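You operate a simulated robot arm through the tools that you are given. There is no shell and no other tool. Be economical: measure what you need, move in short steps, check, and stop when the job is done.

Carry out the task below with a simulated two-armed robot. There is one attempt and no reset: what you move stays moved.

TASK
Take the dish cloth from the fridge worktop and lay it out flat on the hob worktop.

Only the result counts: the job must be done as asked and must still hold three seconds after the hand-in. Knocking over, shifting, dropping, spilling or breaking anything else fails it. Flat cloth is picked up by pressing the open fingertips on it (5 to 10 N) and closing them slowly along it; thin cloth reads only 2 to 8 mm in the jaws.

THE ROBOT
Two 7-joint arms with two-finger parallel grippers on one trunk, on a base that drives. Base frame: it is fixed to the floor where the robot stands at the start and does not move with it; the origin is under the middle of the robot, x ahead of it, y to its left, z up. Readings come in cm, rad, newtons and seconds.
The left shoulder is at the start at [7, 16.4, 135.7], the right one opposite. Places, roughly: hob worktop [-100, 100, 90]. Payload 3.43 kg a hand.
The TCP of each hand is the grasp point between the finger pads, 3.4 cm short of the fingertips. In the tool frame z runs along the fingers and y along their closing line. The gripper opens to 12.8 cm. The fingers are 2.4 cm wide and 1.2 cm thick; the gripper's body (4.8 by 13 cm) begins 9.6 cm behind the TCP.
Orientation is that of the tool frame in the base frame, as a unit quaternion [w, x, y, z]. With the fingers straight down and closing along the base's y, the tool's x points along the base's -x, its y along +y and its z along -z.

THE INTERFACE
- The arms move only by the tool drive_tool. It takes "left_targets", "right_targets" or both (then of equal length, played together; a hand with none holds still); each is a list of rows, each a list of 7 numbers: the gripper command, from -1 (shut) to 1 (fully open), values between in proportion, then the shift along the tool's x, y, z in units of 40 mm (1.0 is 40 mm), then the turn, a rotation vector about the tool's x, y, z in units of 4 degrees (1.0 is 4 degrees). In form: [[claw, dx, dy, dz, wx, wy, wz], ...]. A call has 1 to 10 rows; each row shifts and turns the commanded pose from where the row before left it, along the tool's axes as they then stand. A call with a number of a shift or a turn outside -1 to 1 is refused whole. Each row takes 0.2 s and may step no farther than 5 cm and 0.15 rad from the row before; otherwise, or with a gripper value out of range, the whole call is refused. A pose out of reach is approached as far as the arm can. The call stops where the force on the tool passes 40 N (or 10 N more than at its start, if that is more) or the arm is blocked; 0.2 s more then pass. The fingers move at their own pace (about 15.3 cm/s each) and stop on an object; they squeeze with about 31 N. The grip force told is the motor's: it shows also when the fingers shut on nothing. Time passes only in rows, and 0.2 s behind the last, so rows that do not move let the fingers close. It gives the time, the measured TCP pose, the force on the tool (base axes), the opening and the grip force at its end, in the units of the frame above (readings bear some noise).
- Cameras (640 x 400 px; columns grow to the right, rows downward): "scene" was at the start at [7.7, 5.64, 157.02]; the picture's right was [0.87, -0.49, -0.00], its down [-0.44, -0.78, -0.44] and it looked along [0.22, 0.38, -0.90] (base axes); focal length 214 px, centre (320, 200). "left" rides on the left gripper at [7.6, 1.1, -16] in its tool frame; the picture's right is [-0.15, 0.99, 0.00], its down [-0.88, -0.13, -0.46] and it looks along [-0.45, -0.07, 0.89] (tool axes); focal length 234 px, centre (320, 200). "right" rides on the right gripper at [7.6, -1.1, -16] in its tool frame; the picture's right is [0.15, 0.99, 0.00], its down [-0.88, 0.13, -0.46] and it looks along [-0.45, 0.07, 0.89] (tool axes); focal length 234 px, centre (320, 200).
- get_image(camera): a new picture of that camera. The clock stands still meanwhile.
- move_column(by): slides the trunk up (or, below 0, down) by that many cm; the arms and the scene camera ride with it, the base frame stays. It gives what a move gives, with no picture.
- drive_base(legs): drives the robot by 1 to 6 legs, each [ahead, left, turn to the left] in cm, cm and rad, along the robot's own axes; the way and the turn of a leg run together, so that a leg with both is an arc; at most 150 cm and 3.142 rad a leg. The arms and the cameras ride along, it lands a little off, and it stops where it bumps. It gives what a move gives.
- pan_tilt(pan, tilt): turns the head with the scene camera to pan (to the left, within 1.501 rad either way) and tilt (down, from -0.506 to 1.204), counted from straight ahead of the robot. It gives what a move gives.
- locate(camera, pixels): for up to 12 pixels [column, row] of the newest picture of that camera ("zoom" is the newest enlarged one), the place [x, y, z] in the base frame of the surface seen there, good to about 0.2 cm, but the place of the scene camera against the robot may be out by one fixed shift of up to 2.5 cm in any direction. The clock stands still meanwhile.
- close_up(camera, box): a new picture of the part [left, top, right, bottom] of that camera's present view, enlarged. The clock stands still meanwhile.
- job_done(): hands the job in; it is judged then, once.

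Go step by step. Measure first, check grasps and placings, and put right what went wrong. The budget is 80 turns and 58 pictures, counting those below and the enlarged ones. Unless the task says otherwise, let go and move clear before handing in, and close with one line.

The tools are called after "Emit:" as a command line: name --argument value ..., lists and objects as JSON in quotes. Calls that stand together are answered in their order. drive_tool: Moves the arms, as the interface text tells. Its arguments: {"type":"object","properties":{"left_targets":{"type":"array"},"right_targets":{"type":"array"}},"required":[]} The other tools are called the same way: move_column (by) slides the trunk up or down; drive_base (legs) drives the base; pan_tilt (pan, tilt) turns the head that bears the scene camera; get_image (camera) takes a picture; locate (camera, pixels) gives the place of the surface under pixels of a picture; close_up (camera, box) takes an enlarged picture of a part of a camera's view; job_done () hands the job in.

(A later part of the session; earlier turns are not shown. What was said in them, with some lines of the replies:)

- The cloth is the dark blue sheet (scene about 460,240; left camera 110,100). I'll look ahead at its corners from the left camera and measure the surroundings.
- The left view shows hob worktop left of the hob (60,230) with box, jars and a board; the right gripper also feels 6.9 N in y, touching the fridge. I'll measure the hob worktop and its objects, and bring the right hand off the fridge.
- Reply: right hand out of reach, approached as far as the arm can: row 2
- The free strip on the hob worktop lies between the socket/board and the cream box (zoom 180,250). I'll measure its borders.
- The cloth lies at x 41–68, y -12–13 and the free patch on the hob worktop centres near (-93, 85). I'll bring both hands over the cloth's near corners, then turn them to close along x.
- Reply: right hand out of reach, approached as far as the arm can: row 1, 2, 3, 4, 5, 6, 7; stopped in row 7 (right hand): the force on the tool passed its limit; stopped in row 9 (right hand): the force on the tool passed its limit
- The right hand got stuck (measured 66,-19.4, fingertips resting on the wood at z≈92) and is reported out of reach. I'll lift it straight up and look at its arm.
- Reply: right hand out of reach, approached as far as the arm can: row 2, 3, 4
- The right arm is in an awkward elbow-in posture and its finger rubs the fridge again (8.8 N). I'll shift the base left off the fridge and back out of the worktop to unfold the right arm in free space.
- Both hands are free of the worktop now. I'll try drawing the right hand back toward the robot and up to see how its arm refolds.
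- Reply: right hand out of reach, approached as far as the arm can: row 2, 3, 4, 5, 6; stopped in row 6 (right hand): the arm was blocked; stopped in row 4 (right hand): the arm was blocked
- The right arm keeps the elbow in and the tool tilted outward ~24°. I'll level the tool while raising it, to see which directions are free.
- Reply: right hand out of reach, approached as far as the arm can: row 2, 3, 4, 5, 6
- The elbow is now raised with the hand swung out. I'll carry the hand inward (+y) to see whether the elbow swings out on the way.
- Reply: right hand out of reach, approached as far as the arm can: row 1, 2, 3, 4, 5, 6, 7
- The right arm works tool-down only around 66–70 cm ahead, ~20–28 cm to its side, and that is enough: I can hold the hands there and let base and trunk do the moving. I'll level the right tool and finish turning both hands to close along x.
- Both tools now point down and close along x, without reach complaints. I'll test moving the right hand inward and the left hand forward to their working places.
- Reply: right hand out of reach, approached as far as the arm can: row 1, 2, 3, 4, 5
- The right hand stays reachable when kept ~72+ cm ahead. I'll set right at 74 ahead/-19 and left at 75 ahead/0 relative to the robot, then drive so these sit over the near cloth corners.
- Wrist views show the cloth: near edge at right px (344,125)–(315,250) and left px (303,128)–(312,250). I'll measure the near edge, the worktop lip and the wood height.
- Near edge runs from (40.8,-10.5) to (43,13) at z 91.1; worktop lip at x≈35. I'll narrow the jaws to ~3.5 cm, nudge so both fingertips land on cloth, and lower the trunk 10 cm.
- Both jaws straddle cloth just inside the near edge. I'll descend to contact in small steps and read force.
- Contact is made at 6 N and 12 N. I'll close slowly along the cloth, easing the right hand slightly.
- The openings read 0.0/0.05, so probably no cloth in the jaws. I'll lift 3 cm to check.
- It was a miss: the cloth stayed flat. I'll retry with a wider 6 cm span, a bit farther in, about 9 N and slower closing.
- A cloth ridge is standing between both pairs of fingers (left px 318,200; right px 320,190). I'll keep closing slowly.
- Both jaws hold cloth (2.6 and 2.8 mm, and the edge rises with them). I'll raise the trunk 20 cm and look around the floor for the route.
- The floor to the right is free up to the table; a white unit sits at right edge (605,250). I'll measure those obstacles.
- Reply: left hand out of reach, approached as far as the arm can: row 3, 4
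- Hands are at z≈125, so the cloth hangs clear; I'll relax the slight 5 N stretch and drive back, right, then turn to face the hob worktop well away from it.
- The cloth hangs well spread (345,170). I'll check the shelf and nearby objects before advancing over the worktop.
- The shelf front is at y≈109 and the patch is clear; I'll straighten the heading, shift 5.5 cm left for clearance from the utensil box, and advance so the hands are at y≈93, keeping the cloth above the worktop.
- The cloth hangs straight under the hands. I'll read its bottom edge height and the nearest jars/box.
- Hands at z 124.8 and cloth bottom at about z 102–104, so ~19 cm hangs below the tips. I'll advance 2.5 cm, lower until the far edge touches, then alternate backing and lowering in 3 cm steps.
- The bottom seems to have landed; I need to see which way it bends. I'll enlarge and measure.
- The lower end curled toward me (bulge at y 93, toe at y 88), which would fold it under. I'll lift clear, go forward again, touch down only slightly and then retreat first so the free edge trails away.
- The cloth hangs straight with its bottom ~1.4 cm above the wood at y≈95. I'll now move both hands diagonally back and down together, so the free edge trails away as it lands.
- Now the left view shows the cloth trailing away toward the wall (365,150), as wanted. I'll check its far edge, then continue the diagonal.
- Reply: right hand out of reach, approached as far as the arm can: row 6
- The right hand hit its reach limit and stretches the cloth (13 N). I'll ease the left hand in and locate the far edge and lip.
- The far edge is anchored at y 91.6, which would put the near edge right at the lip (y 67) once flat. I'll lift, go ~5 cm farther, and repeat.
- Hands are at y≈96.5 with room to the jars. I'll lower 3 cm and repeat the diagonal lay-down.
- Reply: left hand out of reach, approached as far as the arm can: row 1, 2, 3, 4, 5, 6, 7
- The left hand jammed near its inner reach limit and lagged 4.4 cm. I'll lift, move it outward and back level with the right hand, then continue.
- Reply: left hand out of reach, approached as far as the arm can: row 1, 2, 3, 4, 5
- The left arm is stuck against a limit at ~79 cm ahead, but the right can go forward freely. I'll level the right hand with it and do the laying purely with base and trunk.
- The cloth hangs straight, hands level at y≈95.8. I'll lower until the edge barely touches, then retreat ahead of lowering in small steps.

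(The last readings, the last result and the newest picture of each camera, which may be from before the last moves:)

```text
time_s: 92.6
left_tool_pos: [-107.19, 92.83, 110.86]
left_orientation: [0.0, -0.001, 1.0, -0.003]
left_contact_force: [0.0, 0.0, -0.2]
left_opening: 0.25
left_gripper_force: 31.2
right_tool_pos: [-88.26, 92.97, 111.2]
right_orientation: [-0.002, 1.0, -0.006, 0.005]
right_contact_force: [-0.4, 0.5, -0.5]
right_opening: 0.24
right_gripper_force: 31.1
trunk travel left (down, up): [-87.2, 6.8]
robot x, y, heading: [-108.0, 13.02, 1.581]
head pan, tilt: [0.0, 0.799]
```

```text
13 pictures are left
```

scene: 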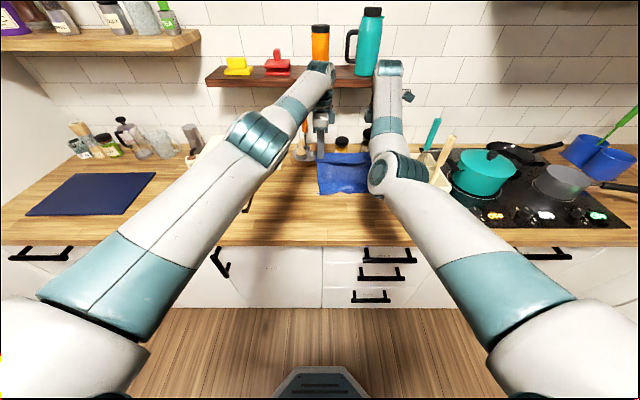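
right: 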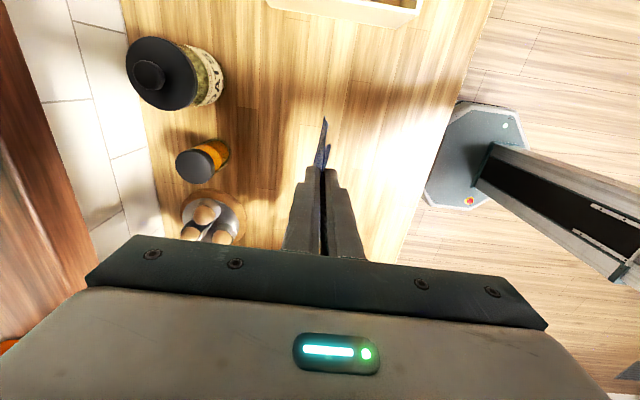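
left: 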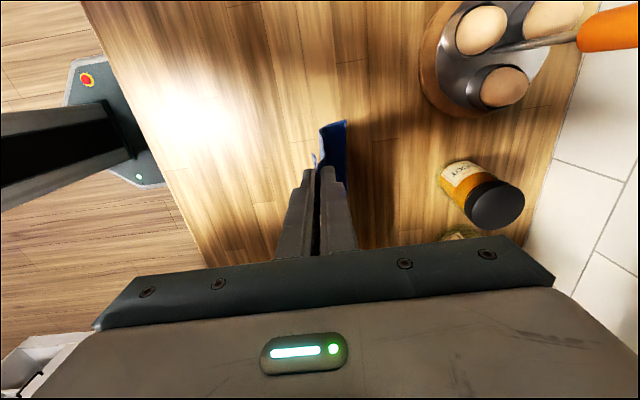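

It trails toward the wall now (338,145). I'll check the far edge, then keep alternating.

Emit:
locate --camera "left" --pixels '[[343, 125], [343, 150], [330, 135], [344, 170]]'

Emit:
move_column --by -2

Emit:
drive_base --legs '[[-2, 0, 0]]'

Emit:
move_column --by -2

Emit:
drive_base --legs '[[-2.2, 0, 0]]'

Emit:
move_column --by -2

Emit:
drive_base --legs '[[-2.2, 0, 0]]'

Emit:
get_image --camera "left"

```text
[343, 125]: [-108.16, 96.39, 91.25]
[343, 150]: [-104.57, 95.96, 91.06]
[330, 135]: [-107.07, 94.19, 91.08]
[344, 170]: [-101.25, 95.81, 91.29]
```

```text
time_s: 93.2
left_tool_pos: [-107.01, 92.45, 109.09]
left_orientation: [0.0, -0.001, 1.0, -0.002]
left_contact_force: [-0.5, 0.1, 0.1]
left_opening: 0.26
left_gripper_force: 31.4
right_tool_pos: [-88.14, 92.43, 109.48]
right_orientation: [-0.004, 1.0, -0.008, 0.006]
right_contact_force: [0.7, -0.7, 0.5]
right_opening: 0.26
right_gripper_force: 31.3
trunk travel left (down, up): [-85.2, 8.8]
robot x, y, heading: [-107.96, 12.68, 1.569]
head pan, tilt: [0.0, 0.799]
```

```text
time_s: 94.0
left_tool_pos: [-107.16, 90.63, 108.89]
left_orientation: [0.0, -0.001, 1.0, -0.004]
left_contact_force: [-0.2, 0.3, -0.3]
left_opening: 0.28
left_gripper_force: 31.1
right_tool_pos: [-88.17, 90.64, 109.13]
right_orientation: [-0.001, 1.0, -0.008, 0.004]
right_contact_force: [-1.1, 0.7, -0.2]
right_opening: 0.27
right_gripper_force: 31.3
trunk travel left (down, up): [-85.2, 8.8]
robot x, y, heading: [-107.89, 10.99, 1.577]
head pan, tilt: [0.0, 0.799]
```

```text
time_s: 94.7
left_tool_pos: [-107.16, 90.43, 107.15]
left_orientation: [0.001, -0.001, 1.0, -0.002]
left_contact_force: [-0.2, 0.1, -0.6]
left_opening: 0.25
left_gripper_force: 31.4
right_tool_pos: [-88.15, 90.3, 107.47]
right_orientation: [-0.004, 1.0, -0.007, 0.005]
right_contact_force: [0.0, 0.8, 0.3]
right_opening: 0.24
right_gripper_force: 31.6
trunk travel left (down, up): [-83.2, 10.8]
robot x, y, heading: [-107.48, 11.0, 1.576]
head pan, tilt: [0.0, 0.799]
```

```text
time_s: 95.5
left_tool_pos: [-107.18, 88.6, 106.8]
left_orientation: [-0.001, -0.001, 1.0, -0.005]
left_contact_force: [-0.1, 0.4, -0.9]
left_opening: 0.3
left_gripper_force: 31.4
right_tool_pos: [-88.34, 88.62, 107.07]
right_orientation: [-0.002, 1.0, -0.006, 0.006]
right_contact_force: [0.6, -0.1, -0.7]
right_opening: 0.25
right_gripper_force: 30.8
trunk travel left (down, up): [-83.2, 10.8]
robot x, y, heading: [-107.33, 8.73, 1.576]
head pan, tilt: [0.0, 0.799]
```

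```text
time_s: 96.2
left_tool_pos: [-107.15, 88.19, 105.06]
left_orientation: [-0.001, -0.002, 1.0, -0.003]
left_contact_force: [0.4, 0.5, -0.1]
left_opening: 0.25
left_gripper_force: 30.6
right_tool_pos: [-88.19, 88.22, 105.47]
right_orientation: [-0.004, 1.0, -0.007, 0.005]
right_contact_force: [-0.2, -0.3, 0.2]
right_opening: 0.26
right_gripper_force: 30.8
trunk travel left (down, up): [-81.2, 12.8]
robot x, y, heading: [-107.66, 8.75, 1.575]
head pan, tilt: [0.0, 0.799]
```

```text
time_s: 97.0
left_tool_pos: [-107.08, 86.31, 104.93]
left_orientation: [-0.001, -0.001, 1.0, -0.004]
left_contact_force: [0.0, 0.9, 0.4]
left_opening: 0.27
left_gripper_force: 30.9
right_tool_pos: [-88.25, 86.39, 105.19]
right_orientation: [-0.002, 1.0, -0.007, 0.006]
right_contact_force: [-1.1, 0.5, -0.3]
right_opening: 0.28
right_gripper_force: 31.4
trunk travel left (down, up): [-81.2, 12.8]
robot x, y, heading: [-107.69, 6.63, 1.578]
head pan, tilt: [0.0, 0.799]
```

```text
12 pictures are left
```

left: 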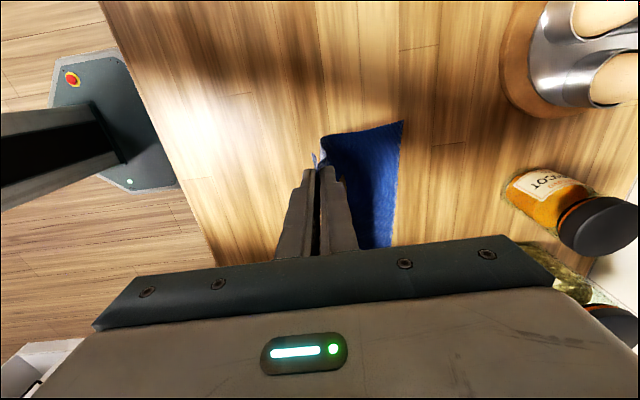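

The cloth is laid smoothly up to the hands (far edge px 400,125). I'll continue the same way.

Emit:
locate --camera "left" --pixels '[[400, 127], [395, 180], [388, 235], [345, 140]]'

Emit:
move_column --by -2

Emit:
drive_base --legs '[[-2.2, 0, 0]]'

Emit:
move_column --by -2

Emit:
drive_base --legs '[[-2.2, 0, 0]]'

Emit:
move_column --by -2

Emit:
drive_base --legs '[[-2.2, 0, 0]]'

Emit:
move_column --by -1.5

Emit:
get_image --camera "left"

```text
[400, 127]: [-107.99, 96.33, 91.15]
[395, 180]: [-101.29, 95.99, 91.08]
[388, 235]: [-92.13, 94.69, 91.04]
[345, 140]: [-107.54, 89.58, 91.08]
```

```text
time_s: 97.6
left_tool_pos: [-107.11, 86.02, 103.06]
left_orientation: [-0.001, -0.002, 1.0, -0.003]
left_contact_force: [1.5, 0.1, 0.0]
left_opening: 0.27
left_gripper_force: 30.8
right_tool_pos: [-88.25, 86.0, 103.53]
right_orientation: [-0.003, 1.0, -0.006, 0.005]
right_contact_force: [-0.1, -1.3, 0.4]
right_opening: 0.26
right_gripper_force: 31.0
trunk travel left (down, up): [-79.2, 14.8]
robot x, y, heading: [-107.62, 6.9, 1.577]
head pan, tilt: [0.0, 0.799]
```

```text
time_s: 98.4
left_tool_pos: [-107.18, 84.22, 102.8]
left_orientation: [-0.001, -0.002, 1.0, -0.004]
left_contact_force: [-0.4, 0.9, 0.1]
left_opening: 0.28
left_gripper_force: 30.5
right_tool_pos: [-88.3, 84.22, 103.16]
right_orientation: [-0.002, 1.0, -0.007, 0.005]
right_contact_force: [-0.5, -0.7, 0.3]
right_opening: 0.28
right_gripper_force: 30.8
trunk travel left (down, up): [-79.2, 14.8]
robot x, y, heading: [-107.45, 4.74, 1.579]
head pan, tilt: [0.0, 0.799]
```

```text
time_s: 99.1
left_tool_pos: [-107.14, 83.88, 101.24]
left_orientation: [-0.001, -0.002, 1.0, -0.003]
left_contact_force: [-0.3, -0.6, 0.0]
left_opening: 0.25
left_gripper_force: 30.4
right_tool_pos: [-88.31, 83.95, 101.53]
right_orientation: [-0.004, 1.0, -0.007, 0.005]
right_contact_force: [0.4, -0.5, 0.5]
right_opening: 0.25
right_gripper_force: 31.1
trunk travel left (down, up): [-77.2, 16.8]
robot x, y, heading: [-107.55, 4.28, 1.571]
head pan, tilt: [0.0, 0.799]
```

```text
time_s: 99.9
left_tool_pos: [-107.26, 82.06, 100.78]
left_orientation: [-0.001, -0.002, 1.0, -0.005]
left_contact_force: [-1.1, 0.5, -0.7]
left_opening: 0.26
left_gripper_force: 31.1
right_tool_pos: [-88.26, 82.07, 101.12]
right_orientation: [-0.002, 1.0, -0.007, 0.006]
right_contact_force: [-0.6, 0.8, -0.9]
right_opening: 0.25
right_gripper_force: 31.6
trunk travel left (down, up): [-77.2, 16.8]
robot x, y, heading: [-107.82, 2.7, 1.577]
head pan, tilt: [0.0, 0.799]
```

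```text
time_s: 100.6
left_tool_pos: [-107.24, 81.52, 99.09]
left_orientation: [-0.002, -0.003, 1.0, -0.003]
left_contact_force: [0.6, 0.1, -0.6]
left_opening: 0.28
left_gripper_force: 30.8
right_tool_pos: [-88.3, 81.68, 99.39]
right_orientation: [-0.003, 1.0, -0.007, 0.005]
right_contact_force: [0.4, -0.2, -0.1]
right_opening: 0.28
right_gripper_force: 30.9
trunk travel left (down, up): [-75.2, 18.8]
robot x, y, heading: [-107.74, 2.34, 1.574]
head pan, tilt: [0.0, 0.799]
```

```text
time_s: 101.4
left_tool_pos: [-107.23, 79.74, 98.76]
left_orientation: [-0.001, -0.003, 1.0, -0.004]
left_contact_force: [0.3, -0.3, -0.5]
left_opening: 0.22
left_gripper_force: 31.2
right_tool_pos: [-88.3, 79.83, 99.27]
right_orientation: [-0.002, 1.0, -0.007, 0.005]
right_contact_force: [0.0, 0.4, 0.1]
right_opening: 0.25
right_gripper_force: 30.7
trunk travel left (down, up): [-75.2, 18.8]
robot x, y, heading: [-107.76, 0.51, 1.574]
head pan, tilt: [0.0, 0.799]
```

```text
time_s: 102.0
left_tool_pos: [-107.25, 79.51, 97.41]
left_orientation: [-0.001, -0.002, 1.0, -0.003]
left_contact_force: [0.3, 0.6, -0.3]
left_opening: 0.24
left_gripper_force: 31.4
right_tool_pos: [-88.42, 79.55, 97.85]
right_orientation: [-0.003, 1.0, -0.006, 0.005]
right_contact_force: [0.2, 0.8, 0.7]
right_opening: 0.25
right_gripper_force: 31.3
trunk travel left (down, up): [-73.7, 20.3]
robot x, y, heading: [-107.61, 0.5, 1.579]
head pan, tilt: [0.0, 0.799]
```

```text
11 pictures are left
```

left: 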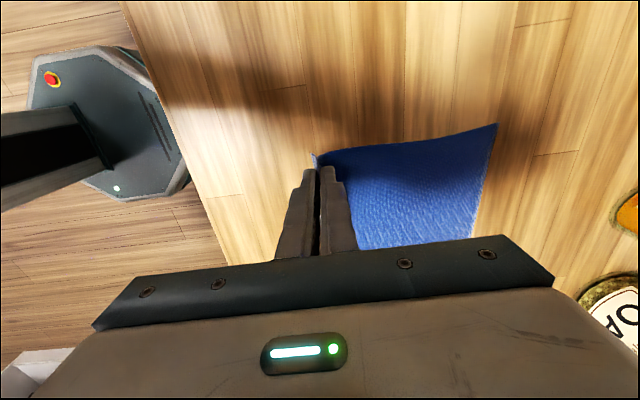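

Nearly done: tips are 3 cm above the wood, hands at y 79.5, far edge held at y≈96. I'll lower 1.5, retreat 2, and then touch down with the arms.

Emit:
move_column --by -1.5

Emit:
drive_base --legs '[[-2.2, 0, 0]]'

Emit:
drive_tool --left_targets '[[-1, 0, 0, 0.15, 0, 0, 0], [-1, 0, 0, 0.1, 0, 0, 0]]' --right_targets '[[-1, 0, 0, 0.2, 0, 0, 0], [-1, 0, 0, 0.15, 0, 0, 0]]'

Emit:
get_image --camera "right"

```text
time_s: 102.6
left_tool_pos: [-107.22, 79.42, 96.04]
left_orientation: [-0.001, -0.002, 1.0, -0.003]
left_contact_force: [-0.6, 0.3, -0.3]
left_opening: 0.28
left_gripper_force: 30.9
right_tool_pos: [-88.3, 79.57, 96.41]
right_orientation: [-0.004, 1.0, -0.007, 0.005]
right_contact_force: [-0.6, -0.5, -0.4]
right_opening: 0.26
right_gripper_force: 31.2
trunk travel left (down, up): [-72.2, 21.8]
robot x, y, heading: [-107.25, 0.16, 1.577]
head pan, tilt: [0.0, 0.799]
```

```text
time_s: 103.4
left_tool_pos: [-107.28, 77.57, 95.74]
left_orientation: [-0.001, -0.002, 1.0, -0.005]
left_contact_force: [-0.2, -0.6, -0.3]
left_opening: 0.3
left_gripper_force: 30.6
right_tool_pos: [-88.36, 77.59, 96.11]
right_orientation: [-0.002, 1.0, -0.006, 0.006]
right_contact_force: [0.9, -0.4, 0.0]
right_opening: 0.24
right_gripper_force: 30.7
trunk travel left (down, up): [-72.2, 21.8]
robot x, y, heading: [-107.52, -2.04, 1.574]
head pan, tilt: [0.0, 0.799]
```

```text
time_s: 104.0
left_tool_pos: [-107.33, 77.26, 95.06]
left_orientation: [0.0, -0.002, 1.0, -0.002]
left_contact_force: [0.4, 0.9, 2.1]
left_opening: 0.29
left_gripper_force: 31.1
right_tool_pos: [-88.35, 77.42, 95.03]
right_orientation: [-0.004, 1.0, -0.006, 0.005]
right_contact_force: [-0.7, -0.7, 0.8]
right_opening: 0.26
right_gripper_force: 30.7
trunk travel left (down, up): [-72.2, 21.8]
robot x, y, heading: [-107.35, -1.92, 1.576]
head pan, tilt: [0.0, 0.799]
```

```text
10 pictures are left
```

right: 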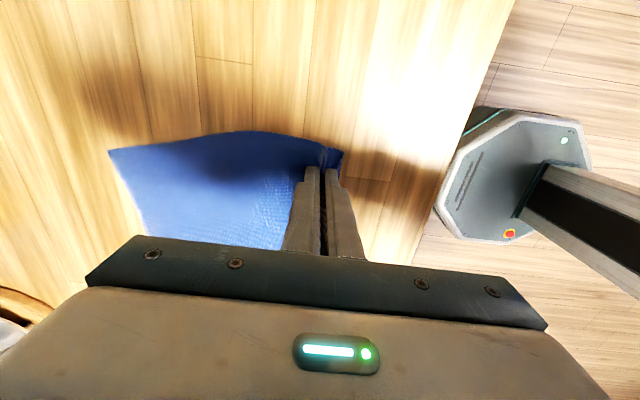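

The cloth is down with a slight slack bow near the jaws (px 240,133). I'll retreat 1.3 cm more to stretch it, then press and read force.

Emit:
drive_base --legs '[[-1.3, 0, 0]]'

Emit:
drive_tool --left_targets '[[-1, 0, 0, 0.08, 0, 0, 0], [-1, 0, 0, 0.04, 0, 0, 0]]' --right_targets '[[-1, 0, 0, 0.1, 0, 0, 0], [-1, 0, 0, 0.06, 0, 0, 0]]'

Emit:
get_image --camera "left"

Emit:
locate --camera "left" --pixels '[[345, 160], [380, 170], [420, 170], [460, 180], [500, 140]]'

```text
time_s: 104.8
left_tool_pos: [-107.3, 76.19, 94.85]
left_orientation: [0.0, -0.003, 1.0, -0.005]
left_contact_force: [1.1, -0.7, 1.6]
left_opening: 0.28
left_gripper_force: 31.0
right_tool_pos: [-88.2, 76.3, 94.85]
right_orientation: [-0.003, 1.0, -0.007, 0.005]
right_contact_force: [-1.4, 0.5, 0.5]
right_opening: 0.26
right_gripper_force: 30.7
trunk travel left (down, up): [-72.2, 21.8]
robot x, y, heading: [-107.68, -3.28, 1.576]
head pan, tilt: [0.0, 0.799]
```

```text
time_s: 105.4
left_tool_pos: [-107.22, 75.97, 94.77]
left_orientation: [0.0, -0.002, 1.0, -0.002]
left_contact_force: [1.2, 0.0, 4.5]
left_opening: 0.28
left_gripper_force: 30.8
right_tool_pos: [-88.36, 75.99, 94.64]
right_orientation: [-0.005, 1.0, -0.006, 0.005]
right_contact_force: [-0.5, 1.2, 7.4]
right_opening: 0.23
right_gripper_force: 30.8
trunk travel left (down, up): [-72.2, 21.8]
robot x, y, heading: [-107.7, -2.9, 1.577]
head pan, tilt: [0.0, 0.799]
```

```text
9 pictures are left
```

left: 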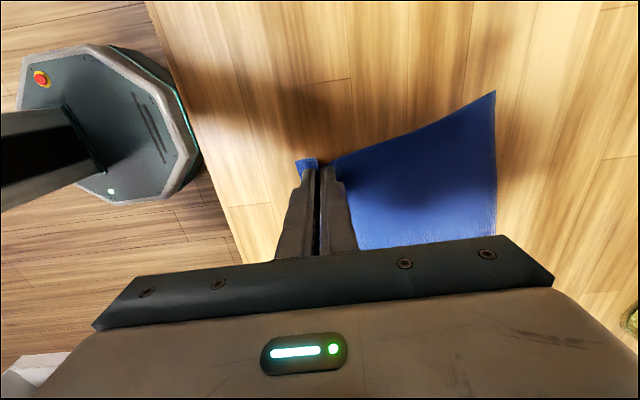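

```text
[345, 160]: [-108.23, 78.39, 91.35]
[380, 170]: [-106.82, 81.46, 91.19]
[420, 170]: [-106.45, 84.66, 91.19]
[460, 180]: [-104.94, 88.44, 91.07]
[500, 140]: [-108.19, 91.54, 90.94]
```

The main sheet lies at z≈91.1 (flat) and the tips press 4.5/7.4 N. I'll open the jaws slowly under that pressure, so the pinched fold is spread out again.

Emit:
drive_tool --left_targets '[[-0.9, 0, 0, 0.03, 0, 0, 0], [-0.8, 0, 0, 0, 0, 0, 0], [-0.7, 0, 0, 0, 0, 0, 0], [-0.6, 0, 0, 0, 0, 0, 0], [-0.5, 0, 0, 0, 0, 0, 0], [-0.4, 0, 0, 0, 0, 0, 0], [-0.3, 0, 0, 0, 0, 0, 0], [-0.2, 0, 0, 0, 0, 0, 0], [-0.1, 0, 0, 0, 0, 0, 0], [-0.05, 0, 0, 0, 0, 0, 0]]' --right_targets '[[-0.9, 0, 0, 0, 0, 0, 0], [-0.8, 0, 0, 0, 0, 0, 0], [-0.7, 0, 0, 0, 0, 0, 0], [-0.6, 0, 0, 0, 0, 0, 0], [-0.5, 0, 0, 0, 0, 0, 0], [-0.4, 0, 0, 0, 0, 0, 0], [-0.3, 0, 0, 0, 0, 0, 0], [-0.2, 0, 0, 0, 0, 0, 0], [-0.1, 0, 0, 0, 0, 0, 0], [-0.05, 0, 0, 0, 0, 0, 0]]'

Emit:
get_image --camera "left"

```text
time_s: 107.6
left_tool_pos: [-107.21, 75.87, 94.72]
left_orientation: [0.0, -0.003, 1.0, -0.001]
left_contact_force: [0.6, 5.8, 22.5]
left_opening: 5.78
left_gripper_force: 0.0
right_tool_pos: [-88.33, 75.86, 94.51]
right_orientation: [-0.004, 1.0, -0.008, 0.006]
right_contact_force: [-0.3, 2.9, 10.4]
right_opening: 5.9
right_gripper_force: 0.1
trunk travel left (down, up): [-72.2, 21.8]
robot x, y, heading: [-107.66, -3.23, 1.575]
head pan, tilt: [0.0, 0.799]
```

```text
8 pictures are left
```

left: 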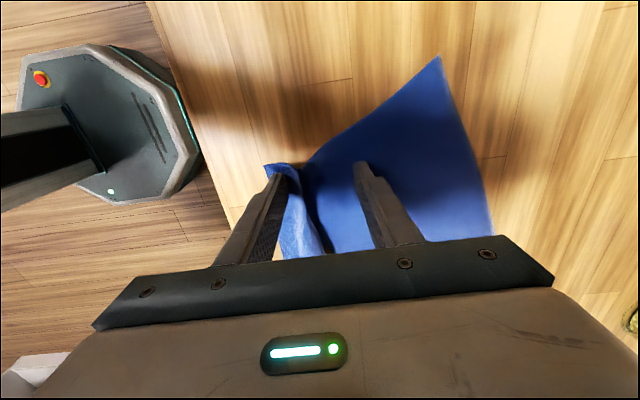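

The fold opened; a near flap still stands at (300,210) and the far-left corner has skewed a little. I'll raise the trunk to let go and take a full look.

Emit:
move_column --by 12

Emit:
get_image --camera "left"

Emit:
locate --camera "left" --pixels '[[300, 150], [320, 200]]'

```text
time_s: 109.1
left_tool_pos: [-107.29, 76.16, 106.4]
left_orientation: [-0.001, -0.002, 1.0, -0.004]
left_contact_force: [0.2, 0.5, -0.1]
left_opening: 6.05
left_gripper_force: 0.1
right_tool_pos: [-88.28, 76.2, 106.28]
right_orientation: [-0.003, 1.0, -0.007, 0.005]
right_contact_force: [-0.5, 0.1, -0.4]
right_opening: 6.06
right_gripper_force: 0.1
trunk travel left (down, up): [-84.2, 9.8]
robot x, y, heading: [-107.66, -3.5, 1.575]
head pan, tilt: [0.0, 0.799]
```

```text
7 pictures are left
```

left: 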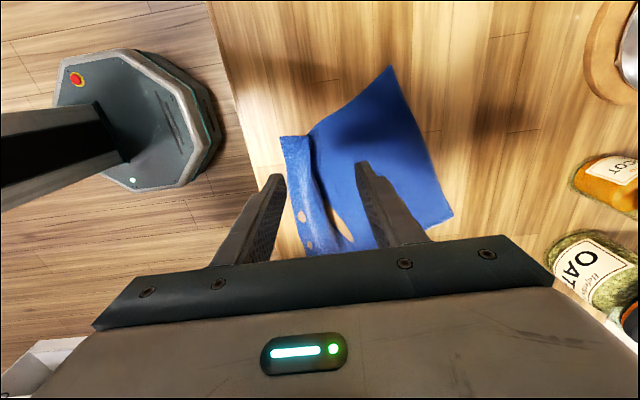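

```text
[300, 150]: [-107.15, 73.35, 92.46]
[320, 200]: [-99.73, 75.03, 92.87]
```

The cloth is released; a low ridge remains near the front. I'll measure heights and outline.

Emit:
locate --camera "left" --pixels '[[282, 138], [390, 68], [452, 213], [297, 245], [292, 190], [305, 165], [320, 150], [325, 215], [345, 240], [350, 140], [400, 150], [238, 160]]'

Emit:
get_image --camera "right"

Emit:
locate --camera "right" --pixels '[[300, 150], [320, 150], [340, 150], [320, 180], [200, 130], [250, 200]]'

```text
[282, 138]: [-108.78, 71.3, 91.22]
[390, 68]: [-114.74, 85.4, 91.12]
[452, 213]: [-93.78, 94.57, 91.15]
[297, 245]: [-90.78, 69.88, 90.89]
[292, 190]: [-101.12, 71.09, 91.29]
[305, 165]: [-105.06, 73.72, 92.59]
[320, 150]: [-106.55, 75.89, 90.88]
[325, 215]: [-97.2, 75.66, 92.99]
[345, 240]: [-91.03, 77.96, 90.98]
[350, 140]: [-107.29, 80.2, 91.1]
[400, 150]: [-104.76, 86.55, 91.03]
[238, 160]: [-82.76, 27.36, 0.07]
```

```text
6 pictures are left
```

right: 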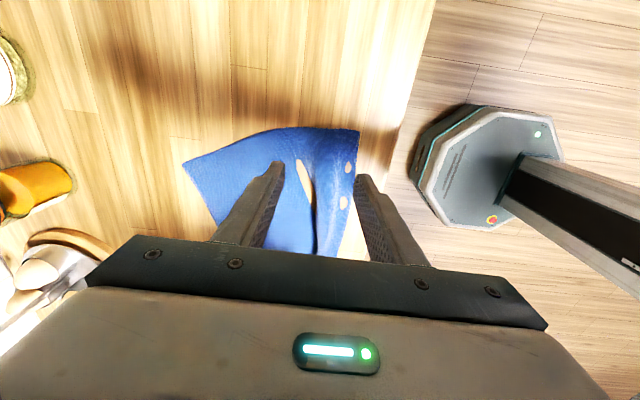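

```text
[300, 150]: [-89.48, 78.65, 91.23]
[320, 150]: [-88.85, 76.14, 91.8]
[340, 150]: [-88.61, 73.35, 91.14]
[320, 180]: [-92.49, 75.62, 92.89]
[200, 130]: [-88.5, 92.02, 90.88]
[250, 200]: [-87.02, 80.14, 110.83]
```

The left side is bunched: near-left corner (-109,71) to far-left (-115,85) is only 16 cm instead of 25, with a 2 cm ridge at y≈74–76. I'll set the left jaw straddling that fold (near finger on the front strip, far finger on the sheet) and spread it outward under light pressure.

Emit:
drive_base --legs '[[-1.6, -1, 0]]'

Emit:
drive_tool --left_targets '[[-0.35, 0, 0, 0, 0, 0, 0], [-0.35, 0, 0, 0, 0, 0, 0]]'

Emit:
move_column --by -10.2

Emit:
drive_tool --left_targets '[[-0.35, 0, 0, 0.2, 0, 0, 0], [-0.35, 0, 0, 0.1, 0, 0, 0]]'

```text
time_s: 109.9
left_tool_pos: [-106.58, 74.91, 105.98]
left_orientation: [0.0, -0.003, 1.0, -0.005]
left_contact_force: [0.0, 0.6, -0.2]
left_opening: 6.09
left_gripper_force: 0.0
right_tool_pos: [-87.6, 75.01, 106.15]
right_orientation: [-0.001, 1.0, -0.006, 0.006]
right_contact_force: [0.0, 0.1, -0.2]
right_opening: 6.07
right_gripper_force: 0.1
trunk travel left (down, up): [-84.2, 9.8]
robot x, y, heading: [-106.52, -4.85, 1.578]
head pan, tilt: [0.0, 0.799]
```

```text
time_s: 110.5
left_tool_pos: [-106.5, 74.57, 106.22]
left_orientation: [0.0, -0.003, 1.0, -0.005]
left_contact_force: [-1.3, -0.3, -0.5]
left_opening: 4.18
left_gripper_force: 0.0
right_tool_pos: [-87.49, 74.7, 106.22]
right_orientation: [-0.003, 1.0, -0.006, 0.005]
right_contact_force: [0.3, 0.2, -0.7]
right_opening: 6.1
right_gripper_force: 0.1
trunk travel left (down, up): [-84.2, 9.8]
robot x, y, heading: [-106.83, -4.71, 1.58]
head pan, tilt: [0.0, 0.799]
```

```text
time_s: 111.8
left_tool_pos: [-106.38, 74.47, 96.17]
left_orientation: [-0.002, -0.004, 1.0, -0.003]
left_contact_force: [-1.0, 0.3, -0.3]
left_opening: 4.18
left_gripper_force: 0.1
right_tool_pos: [-87.51, 74.56, 96.23]
right_orientation: [-0.003, 1.0, -0.006, 0.006]
right_contact_force: [0.4, -0.3, 0.1]
right_opening: 6.07
right_gripper_force: 0.1
trunk travel left (down, up): [-74.0, 20.0]
robot x, y, heading: [-106.74, -4.72, 1.578]
head pan, tilt: [0.0, 0.799]
```

```text
time_s: 112.4
left_tool_pos: [-106.4, 74.51, 94.96]
left_orientation: [-0.001, -0.003, 1.0, -0.003]
left_contact_force: [-0.2, 0.4, -0.1]
left_opening: 4.14
left_gripper_force: 0.0
right_tool_pos: [-87.43, 74.56, 96.2]
right_orientation: [-0.004, 1.0, -0.005, 0.005]
right_contact_force: [0.6, -0.7, -0.1]
right_opening: 6.08
right_gripper_force: 0.1
trunk travel left (down, up): [-74.0, 20.0]
robot x, y, heading: [-106.66, -4.17, 1.582]
head pan, tilt: [0.0, 0.799]
```

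No contact yet at 94.96. I'll press lightly, then spread with the near finger held in place.

Emit:
drive_tool --left_targets '[[-0.35, 0, 0, 0.12, 0, 0, 0], [-0.35, 0, 0, 0.05, 0, 0, 0]]'

Emit:
drive_tool --left_targets '[[-0.25, 0, 0.08, 0, 0, 0, 0], [-0.15, 0, 0.08, 0, 0, 0, 0], [-0.05, 0, 0.08, 0, 0, 0, 0], [0.05, 0, 0.08, 0, 0, 0, 0], [0.15, 0, 0.08, 0, 0, 0, 0], [0.25, 0, 0.08, 0, 0, 0, 0]]'

Emit:
get_image --camera "left"

```text
time_s: 113.0
left_tool_pos: [-106.35, 74.43, 94.72]
left_orientation: [0.0, -0.003, 1.0, -0.002]
left_contact_force: [1.2, 3.4, 15.7]
left_opening: 3.99
left_gripper_force: 0.0
right_tool_pos: [-87.32, 74.53, 96.27]
right_orientation: [-0.004, 1.0, -0.006, 0.005]
right_contact_force: [-0.3, -0.1, -0.9]
right_opening: 6.08
right_gripper_force: 0.1
trunk travel left (down, up): [-74.0, 20.0]
robot x, y, heading: [-106.51, -4.81, 1.575]
head pan, tilt: [0.0, 0.799]
```

```text
time_s: 114.4
left_tool_pos: [-106.64, 74.31, 94.61]
left_orientation: [-0.001, -0.003, 1.0, -0.001]
left_contact_force: [-0.1, 7.0, 29.0]
left_opening: 7.62
left_gripper_force: 0.0
left hand out of reach, approached as far as the arm can: row 1, 3, 4, 5, 6
right_tool_pos: [-87.33, 74.43, 96.42]
right_orientation: [-0.004, 1.0, -0.007, 0.005]
right_contact_force: [1.0, 0.2, -0.6]
right_opening: 6.09
right_gripper_force: 0.2
trunk travel left (down, up): [-74.0, 20.0]
robot x, y, heading: [-106.78, -4.89, 1.576]
head pan, tilt: [0.0, 0.799]
```

```text
5 pictures are left
```

left: 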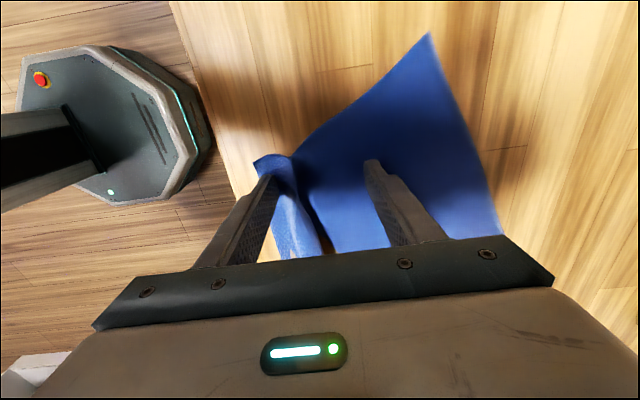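

The left arm is at its limit and only pushed harder (29 N), so I'll stop arm spreading. I'll read the outline, lift off, and instead drag the sheet with the base, using the shut left fingertip.

Emit:
locate --camera "left" --pixels '[[256, 162], [428, 38], [497, 228], [275, 160], [290, 200], [308, 200], [325, 190], [240, 195], [360, 110], [300, 165]]'

Emit:
move_column --by 6

Emit:
drive_tool --left_targets '[[0.25, 0, 0, 0, 0, 0, 0], [-1, 0, 0, 0, 0, 0, 0], [-1, 0, 0, 0, 0, 0, 0], [-1, 0, 0, 0, 0, 0, 0]]' --right_targets '[[0, 0, 0, -0.4, 0, 0, 0], [-1, 0, 0, -0.4, 0, 0, 0], [-1, 0, 0, 0, 0, 0, 0], [-1, 0, 0, 0, 0, 0, 0]]'

```text
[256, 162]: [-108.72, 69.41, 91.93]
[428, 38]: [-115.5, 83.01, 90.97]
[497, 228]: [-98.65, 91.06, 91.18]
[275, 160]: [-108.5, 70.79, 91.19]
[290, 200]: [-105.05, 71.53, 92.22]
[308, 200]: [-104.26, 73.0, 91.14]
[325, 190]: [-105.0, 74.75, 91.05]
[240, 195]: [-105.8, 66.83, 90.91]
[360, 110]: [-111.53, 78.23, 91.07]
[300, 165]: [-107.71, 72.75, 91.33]
```

```text
time_s: 115.4
left_tool_pos: [-106.55, 74.54, 100.13]
left_orientation: [-0.001, -0.004, 1.0, -0.005]
left_contact_force: [-0.2, 0.9, -0.7]
left_opening: 7.99
left_gripper_force: 0.0
right_tool_pos: [-87.48, 74.65, 102.03]
right_orientation: [-0.003, 1.0, -0.006, 0.006]
right_contact_force: [0.3, -0.4, 0.4]
right_opening: 6.09
right_gripper_force: 0.0
trunk travel left (down, up): [-80.0, 14.0]
robot x, y, heading: [-106.55, -4.59, 1.574]
head pan, tilt: [0.0, 0.799]
```

```text
time_s: 116.4
left_tool_pos: [-106.54, 74.42, 100.36]
left_orientation: [0.0, -0.003, 1.0, -0.004]
left_contact_force: [0.1, -1.1, 0.3]
left_opening: 0.0
left_gripper_force: 31.4
right_tool_pos: [-87.4, 74.44, 105.19]
right_orientation: [-0.003, 1.0, -0.006, 0.006]
right_contact_force: [0.3, 0.2, -0.5]
right_opening: 0.0
right_gripper_force: 30.9
trunk travel left (down, up): [-80.0, 14.0]
robot x, y, heading: [-106.84, -5.06, 1.574]
head pan, tilt: [0.0, 0.799]
```

Corners now: near-left (-109,69.4), far-left (-115.5,83); the far-left needs about +10 cm in y. I'll place the shut left fingertip at about (-111,81.5) and come down to contact.

Emit:
drive_base --legs '[[7.2, 4.5, 0]]'

Emit:
move_column --by -5.4

Emit:
move_column --by -0.5

```text
time_s: 117.5
left_tool_pos: [-111.16, 81.59, 100.46]
left_orientation: [-0.001, -0.004, 1.0, -0.003]
left_contact_force: [-0.5, -0.4, 0.1]
left_opening: 0.0
left_gripper_force: 30.9
right_tool_pos: [-92.0, 81.7, 105.33]
right_orientation: [-0.004, 1.0, -0.005, 0.006]
right_contact_force: [0.0, -0.2, 0.0]
right_opening: 0.0
right_gripper_force: 31.0
trunk travel left (down, up): [-80.0, 14.0]
robot x, y, heading: [-111.42, 2.53, 1.577]
head pan, tilt: [0.0, 0.799]
```

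```text
time_s: 118.5
left_tool_pos: [-111.17, 81.69, 95.1]
left_orientation: [0.0, -0.004, 1.0, -0.003]
left_contact_force: [0.1, 0.6, -0.4]
left_opening: 0.0
left_gripper_force: 31.0
right_tool_pos: [-92.04, 81.61, 99.85]
right_orientation: [-0.003, 1.0, -0.005, 0.004]
right_contact_force: [-0.3, -0.6, 0.3]
right_opening: 0.0
right_gripper_force: 30.7
trunk travel left (down, up): [-74.6, 19.4]
robot x, y, heading: [-111.31, 2.49, 1.58]
head pan, tilt: [0.0, 0.799]
```

```text
time_s: 119.0
left_tool_pos: [-111.27, 81.64, 94.65]
left_orientation: [0.0, -0.002, 1.0, -0.002]
left_contact_force: [0.3, 1.4, 6.0]
left_opening: 0.02
left_gripper_force: 30.8
right_tool_pos: [-92.02, 81.78, 99.39]
right_orientation: [-0.003, 1.0, -0.006, 0.004]
right_contact_force: [-0.1, 0.1, 0.4]
right_opening: 0.0
right_gripper_force: 30.6
trunk travel left (down, up): [-74.1, 19.9]
robot x, y, heading: [-111.14, 2.53, 1.581]
head pan, tilt: [0.0, 0.799]
```

Contact at 6 N; I'll press slightly more and drag the sheet away from me with the base.

Emit:
move_column --by -0.25

Emit:
drive_base --legs '[[9, -1, 0]]'

Emit:
get_image --camera "right"

Emit:
locate --camera "right" --pixels '[[320, 60], [320, 150], [360, 150], [380, 200], [300, 180], [250, 150]]'

```text
time_s: 119.5
left_tool_pos: [-111.18, 81.62, 94.56]
left_orientation: [0.0, -0.003, 1.0, -0.001]
left_contact_force: [-0.2, 1.6, 17.8]
left_opening: 0.0
left_gripper_force: 31.2
right_tool_pos: [-91.93, 81.68, 99.25]
right_orientation: [-0.005, 1.0, -0.005, 0.005]
right_contact_force: [-0.2, -0.1, 0.0]
right_opening: 0.0
right_gripper_force: 31.7
trunk travel left (down, up): [-73.8, 20.2]
robot x, y, heading: [-111.42, 2.57, 1.575]
head pan, tilt: [0.0, 0.799]
```

```text
time_s: 120.6
left_tool_pos: [-110.38, 90.55, 94.54]
left_orientation: [0.0, -0.005, 1.0, -0.003]
left_contact_force: [-0.1, -3.9, 29.6]
left_opening: 0.0
left_gripper_force: 31.8
right_tool_pos: [-91.39, 90.7, 99.18]
right_orientation: [-0.004, 1.0, -0.005, 0.005]
right_contact_force: [-0.2, -0.1, 0.4]
right_opening: 0.01
right_gripper_force: 30.6
trunk travel left (down, up): [-73.8, 20.2]
robot x, y, heading: [-110.18, 11.28, 1.577]
head pan, tilt: [0.0, 0.799]
```

```text
4 pictures are left
```

right: 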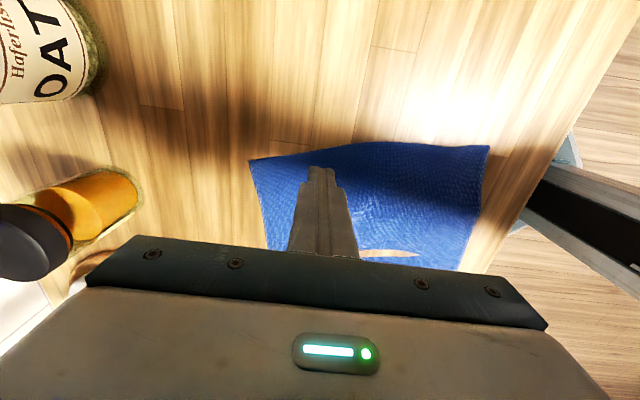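

```text
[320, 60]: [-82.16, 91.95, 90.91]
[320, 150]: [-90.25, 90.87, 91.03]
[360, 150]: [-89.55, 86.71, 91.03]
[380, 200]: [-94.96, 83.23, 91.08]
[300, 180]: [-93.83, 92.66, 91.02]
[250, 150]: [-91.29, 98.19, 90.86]
```

That worked: the sheet is nearly square now (right px 250,160 / 488,147 / 462,268). I'll check heights along it before lifting.

Emit:
locate --camera "right" --pixels '[[252, 162], [487, 149], [460, 265], [390, 252], [420, 160], [450, 160], [470, 200], [430, 220], [400, 240], [440, 255], [265, 235], [370, 240]]'

Emit:
move_column --by 12

Emit:
drive_base --legs '[[-12, 0, 0]]'

Emit:
get_image --camera "left"

```text
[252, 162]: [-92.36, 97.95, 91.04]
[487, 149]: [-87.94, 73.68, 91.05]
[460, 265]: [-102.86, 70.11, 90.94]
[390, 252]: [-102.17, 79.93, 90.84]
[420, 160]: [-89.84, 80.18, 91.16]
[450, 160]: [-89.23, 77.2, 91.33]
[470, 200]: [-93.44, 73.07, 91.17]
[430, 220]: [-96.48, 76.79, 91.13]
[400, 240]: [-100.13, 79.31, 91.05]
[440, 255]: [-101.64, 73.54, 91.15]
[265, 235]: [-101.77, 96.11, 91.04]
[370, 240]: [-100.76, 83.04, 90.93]
```

```text
time_s: 122.1
left_tool_pos: [-110.48, 90.96, 106.19]
left_orientation: [-0.001, -0.005, 1.0, -0.003]
left_contact_force: [0.5, 0.9, 0.6]
left_opening: 0.0
left_gripper_force: 30.8
right_tool_pos: [-91.26, 91.03, 111.0]
right_orientation: [-0.002, 1.0, -0.004, 0.005]
right_contact_force: [-0.3, 0.2, 0.2]
right_opening: 0.0
right_gripper_force: 31.1
trunk travel left (down, up): [-85.8, 8.2]
robot x, y, heading: [-110.11, 11.17, 1.578]
head pan, tilt: [0.0, 0.799]
```

```text
time_s: 123.4
left_tool_pos: [-110.13, 79.22, 106.2]
left_orientation: [0.0, -0.004, 1.0, -0.005]
left_contact_force: [0.1, -0.6, -0.7]
left_opening: 0.0
left_gripper_force: 30.5
right_tool_pos: [-91.03, 79.19, 110.87]
right_orientation: [-0.003, 1.0, -0.005, 0.004]
right_contact_force: [0.4, -0.2, -0.2]
right_opening: 0.03
right_gripper_force: 30.8
trunk travel left (down, up): [-85.8, 8.2]
robot x, y, heading: [-110.09, -0.42, 1.578]
head pan, tilt: [0.0, 0.799]
```

```text
3 pictures are left
```

left: 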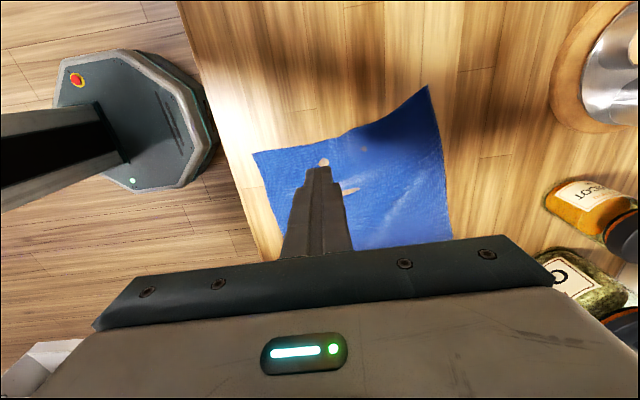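

The cloth now lies flat as one sheet on the worktop. I'll verify corners, heights and the distance to the lip.

Emit:
locate --camera "left" --pixels '[[255, 154], [428, 89], [450, 237], [282, 230], [300, 150], [340, 145], [380, 150], [350, 190], [400, 200], [340, 135], [234, 170], [270, 190]]'

Emit:
drive_base --legs '[[-30, 0, 0]]'

Emit:
close_up --camera "scene" --box '[200, 80, 480, 255]'

```text
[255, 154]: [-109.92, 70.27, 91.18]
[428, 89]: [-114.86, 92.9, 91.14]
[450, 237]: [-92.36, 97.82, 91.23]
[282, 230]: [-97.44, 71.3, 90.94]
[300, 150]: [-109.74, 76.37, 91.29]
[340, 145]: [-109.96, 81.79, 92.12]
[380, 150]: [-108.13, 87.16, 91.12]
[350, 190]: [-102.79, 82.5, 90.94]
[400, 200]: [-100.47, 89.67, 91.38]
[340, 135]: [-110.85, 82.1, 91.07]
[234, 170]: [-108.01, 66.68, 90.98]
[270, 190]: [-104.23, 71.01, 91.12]
```

```text
time_s: 125.4
left_tool_pos: [-109.44, 50.11, 106.18]
left_orientation: [-0.002, 0.001, 1.0, -0.004]
left_contact_force: [1.6, 0.7, -0.8]
left_opening: 0.0
left_gripper_force: 31.1
right_tool_pos: [-90.27, 50.0, 110.93]
right_orientation: [-0.002, 1.0, -0.01, 0.005]
right_contact_force: [0.6, 0.4, -0.4]
right_opening: 0.03
right_gripper_force: 30.9
trunk travel left (down, up): [-85.8, 8.2]
robot x, y, heading: [-110.08, -29.14, 1.571]
head pan, tilt: [0.0, 0.799]
```

```text
2.29 times, centred on (340, 168) of scene
```

zoom: 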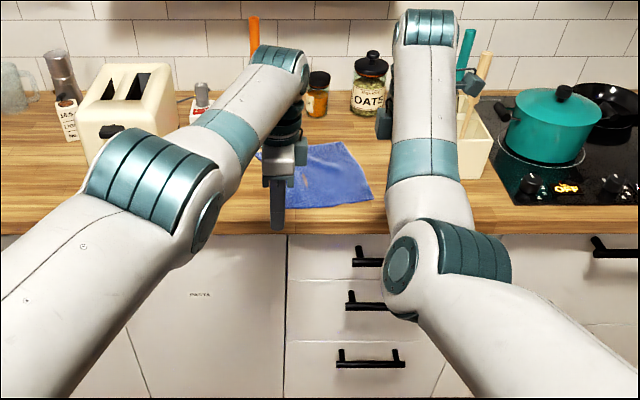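

The dish cloth is spread flat on the hob worktop: its sides measure about 22–24.5 cm against 23–25 cm originally, it lies 3 cm or more from the front edge, and one small crease of about 1 cm remains. Both hands have let go and are clear, and no other item looks disturbed, so I'm handing in.

Emit:
job_done

```text
The job is handed in.
```

The dish cloth is now on the hob worktop, laid out flat apart from one crease about 1 cm high, and both hands have let go and backed away.
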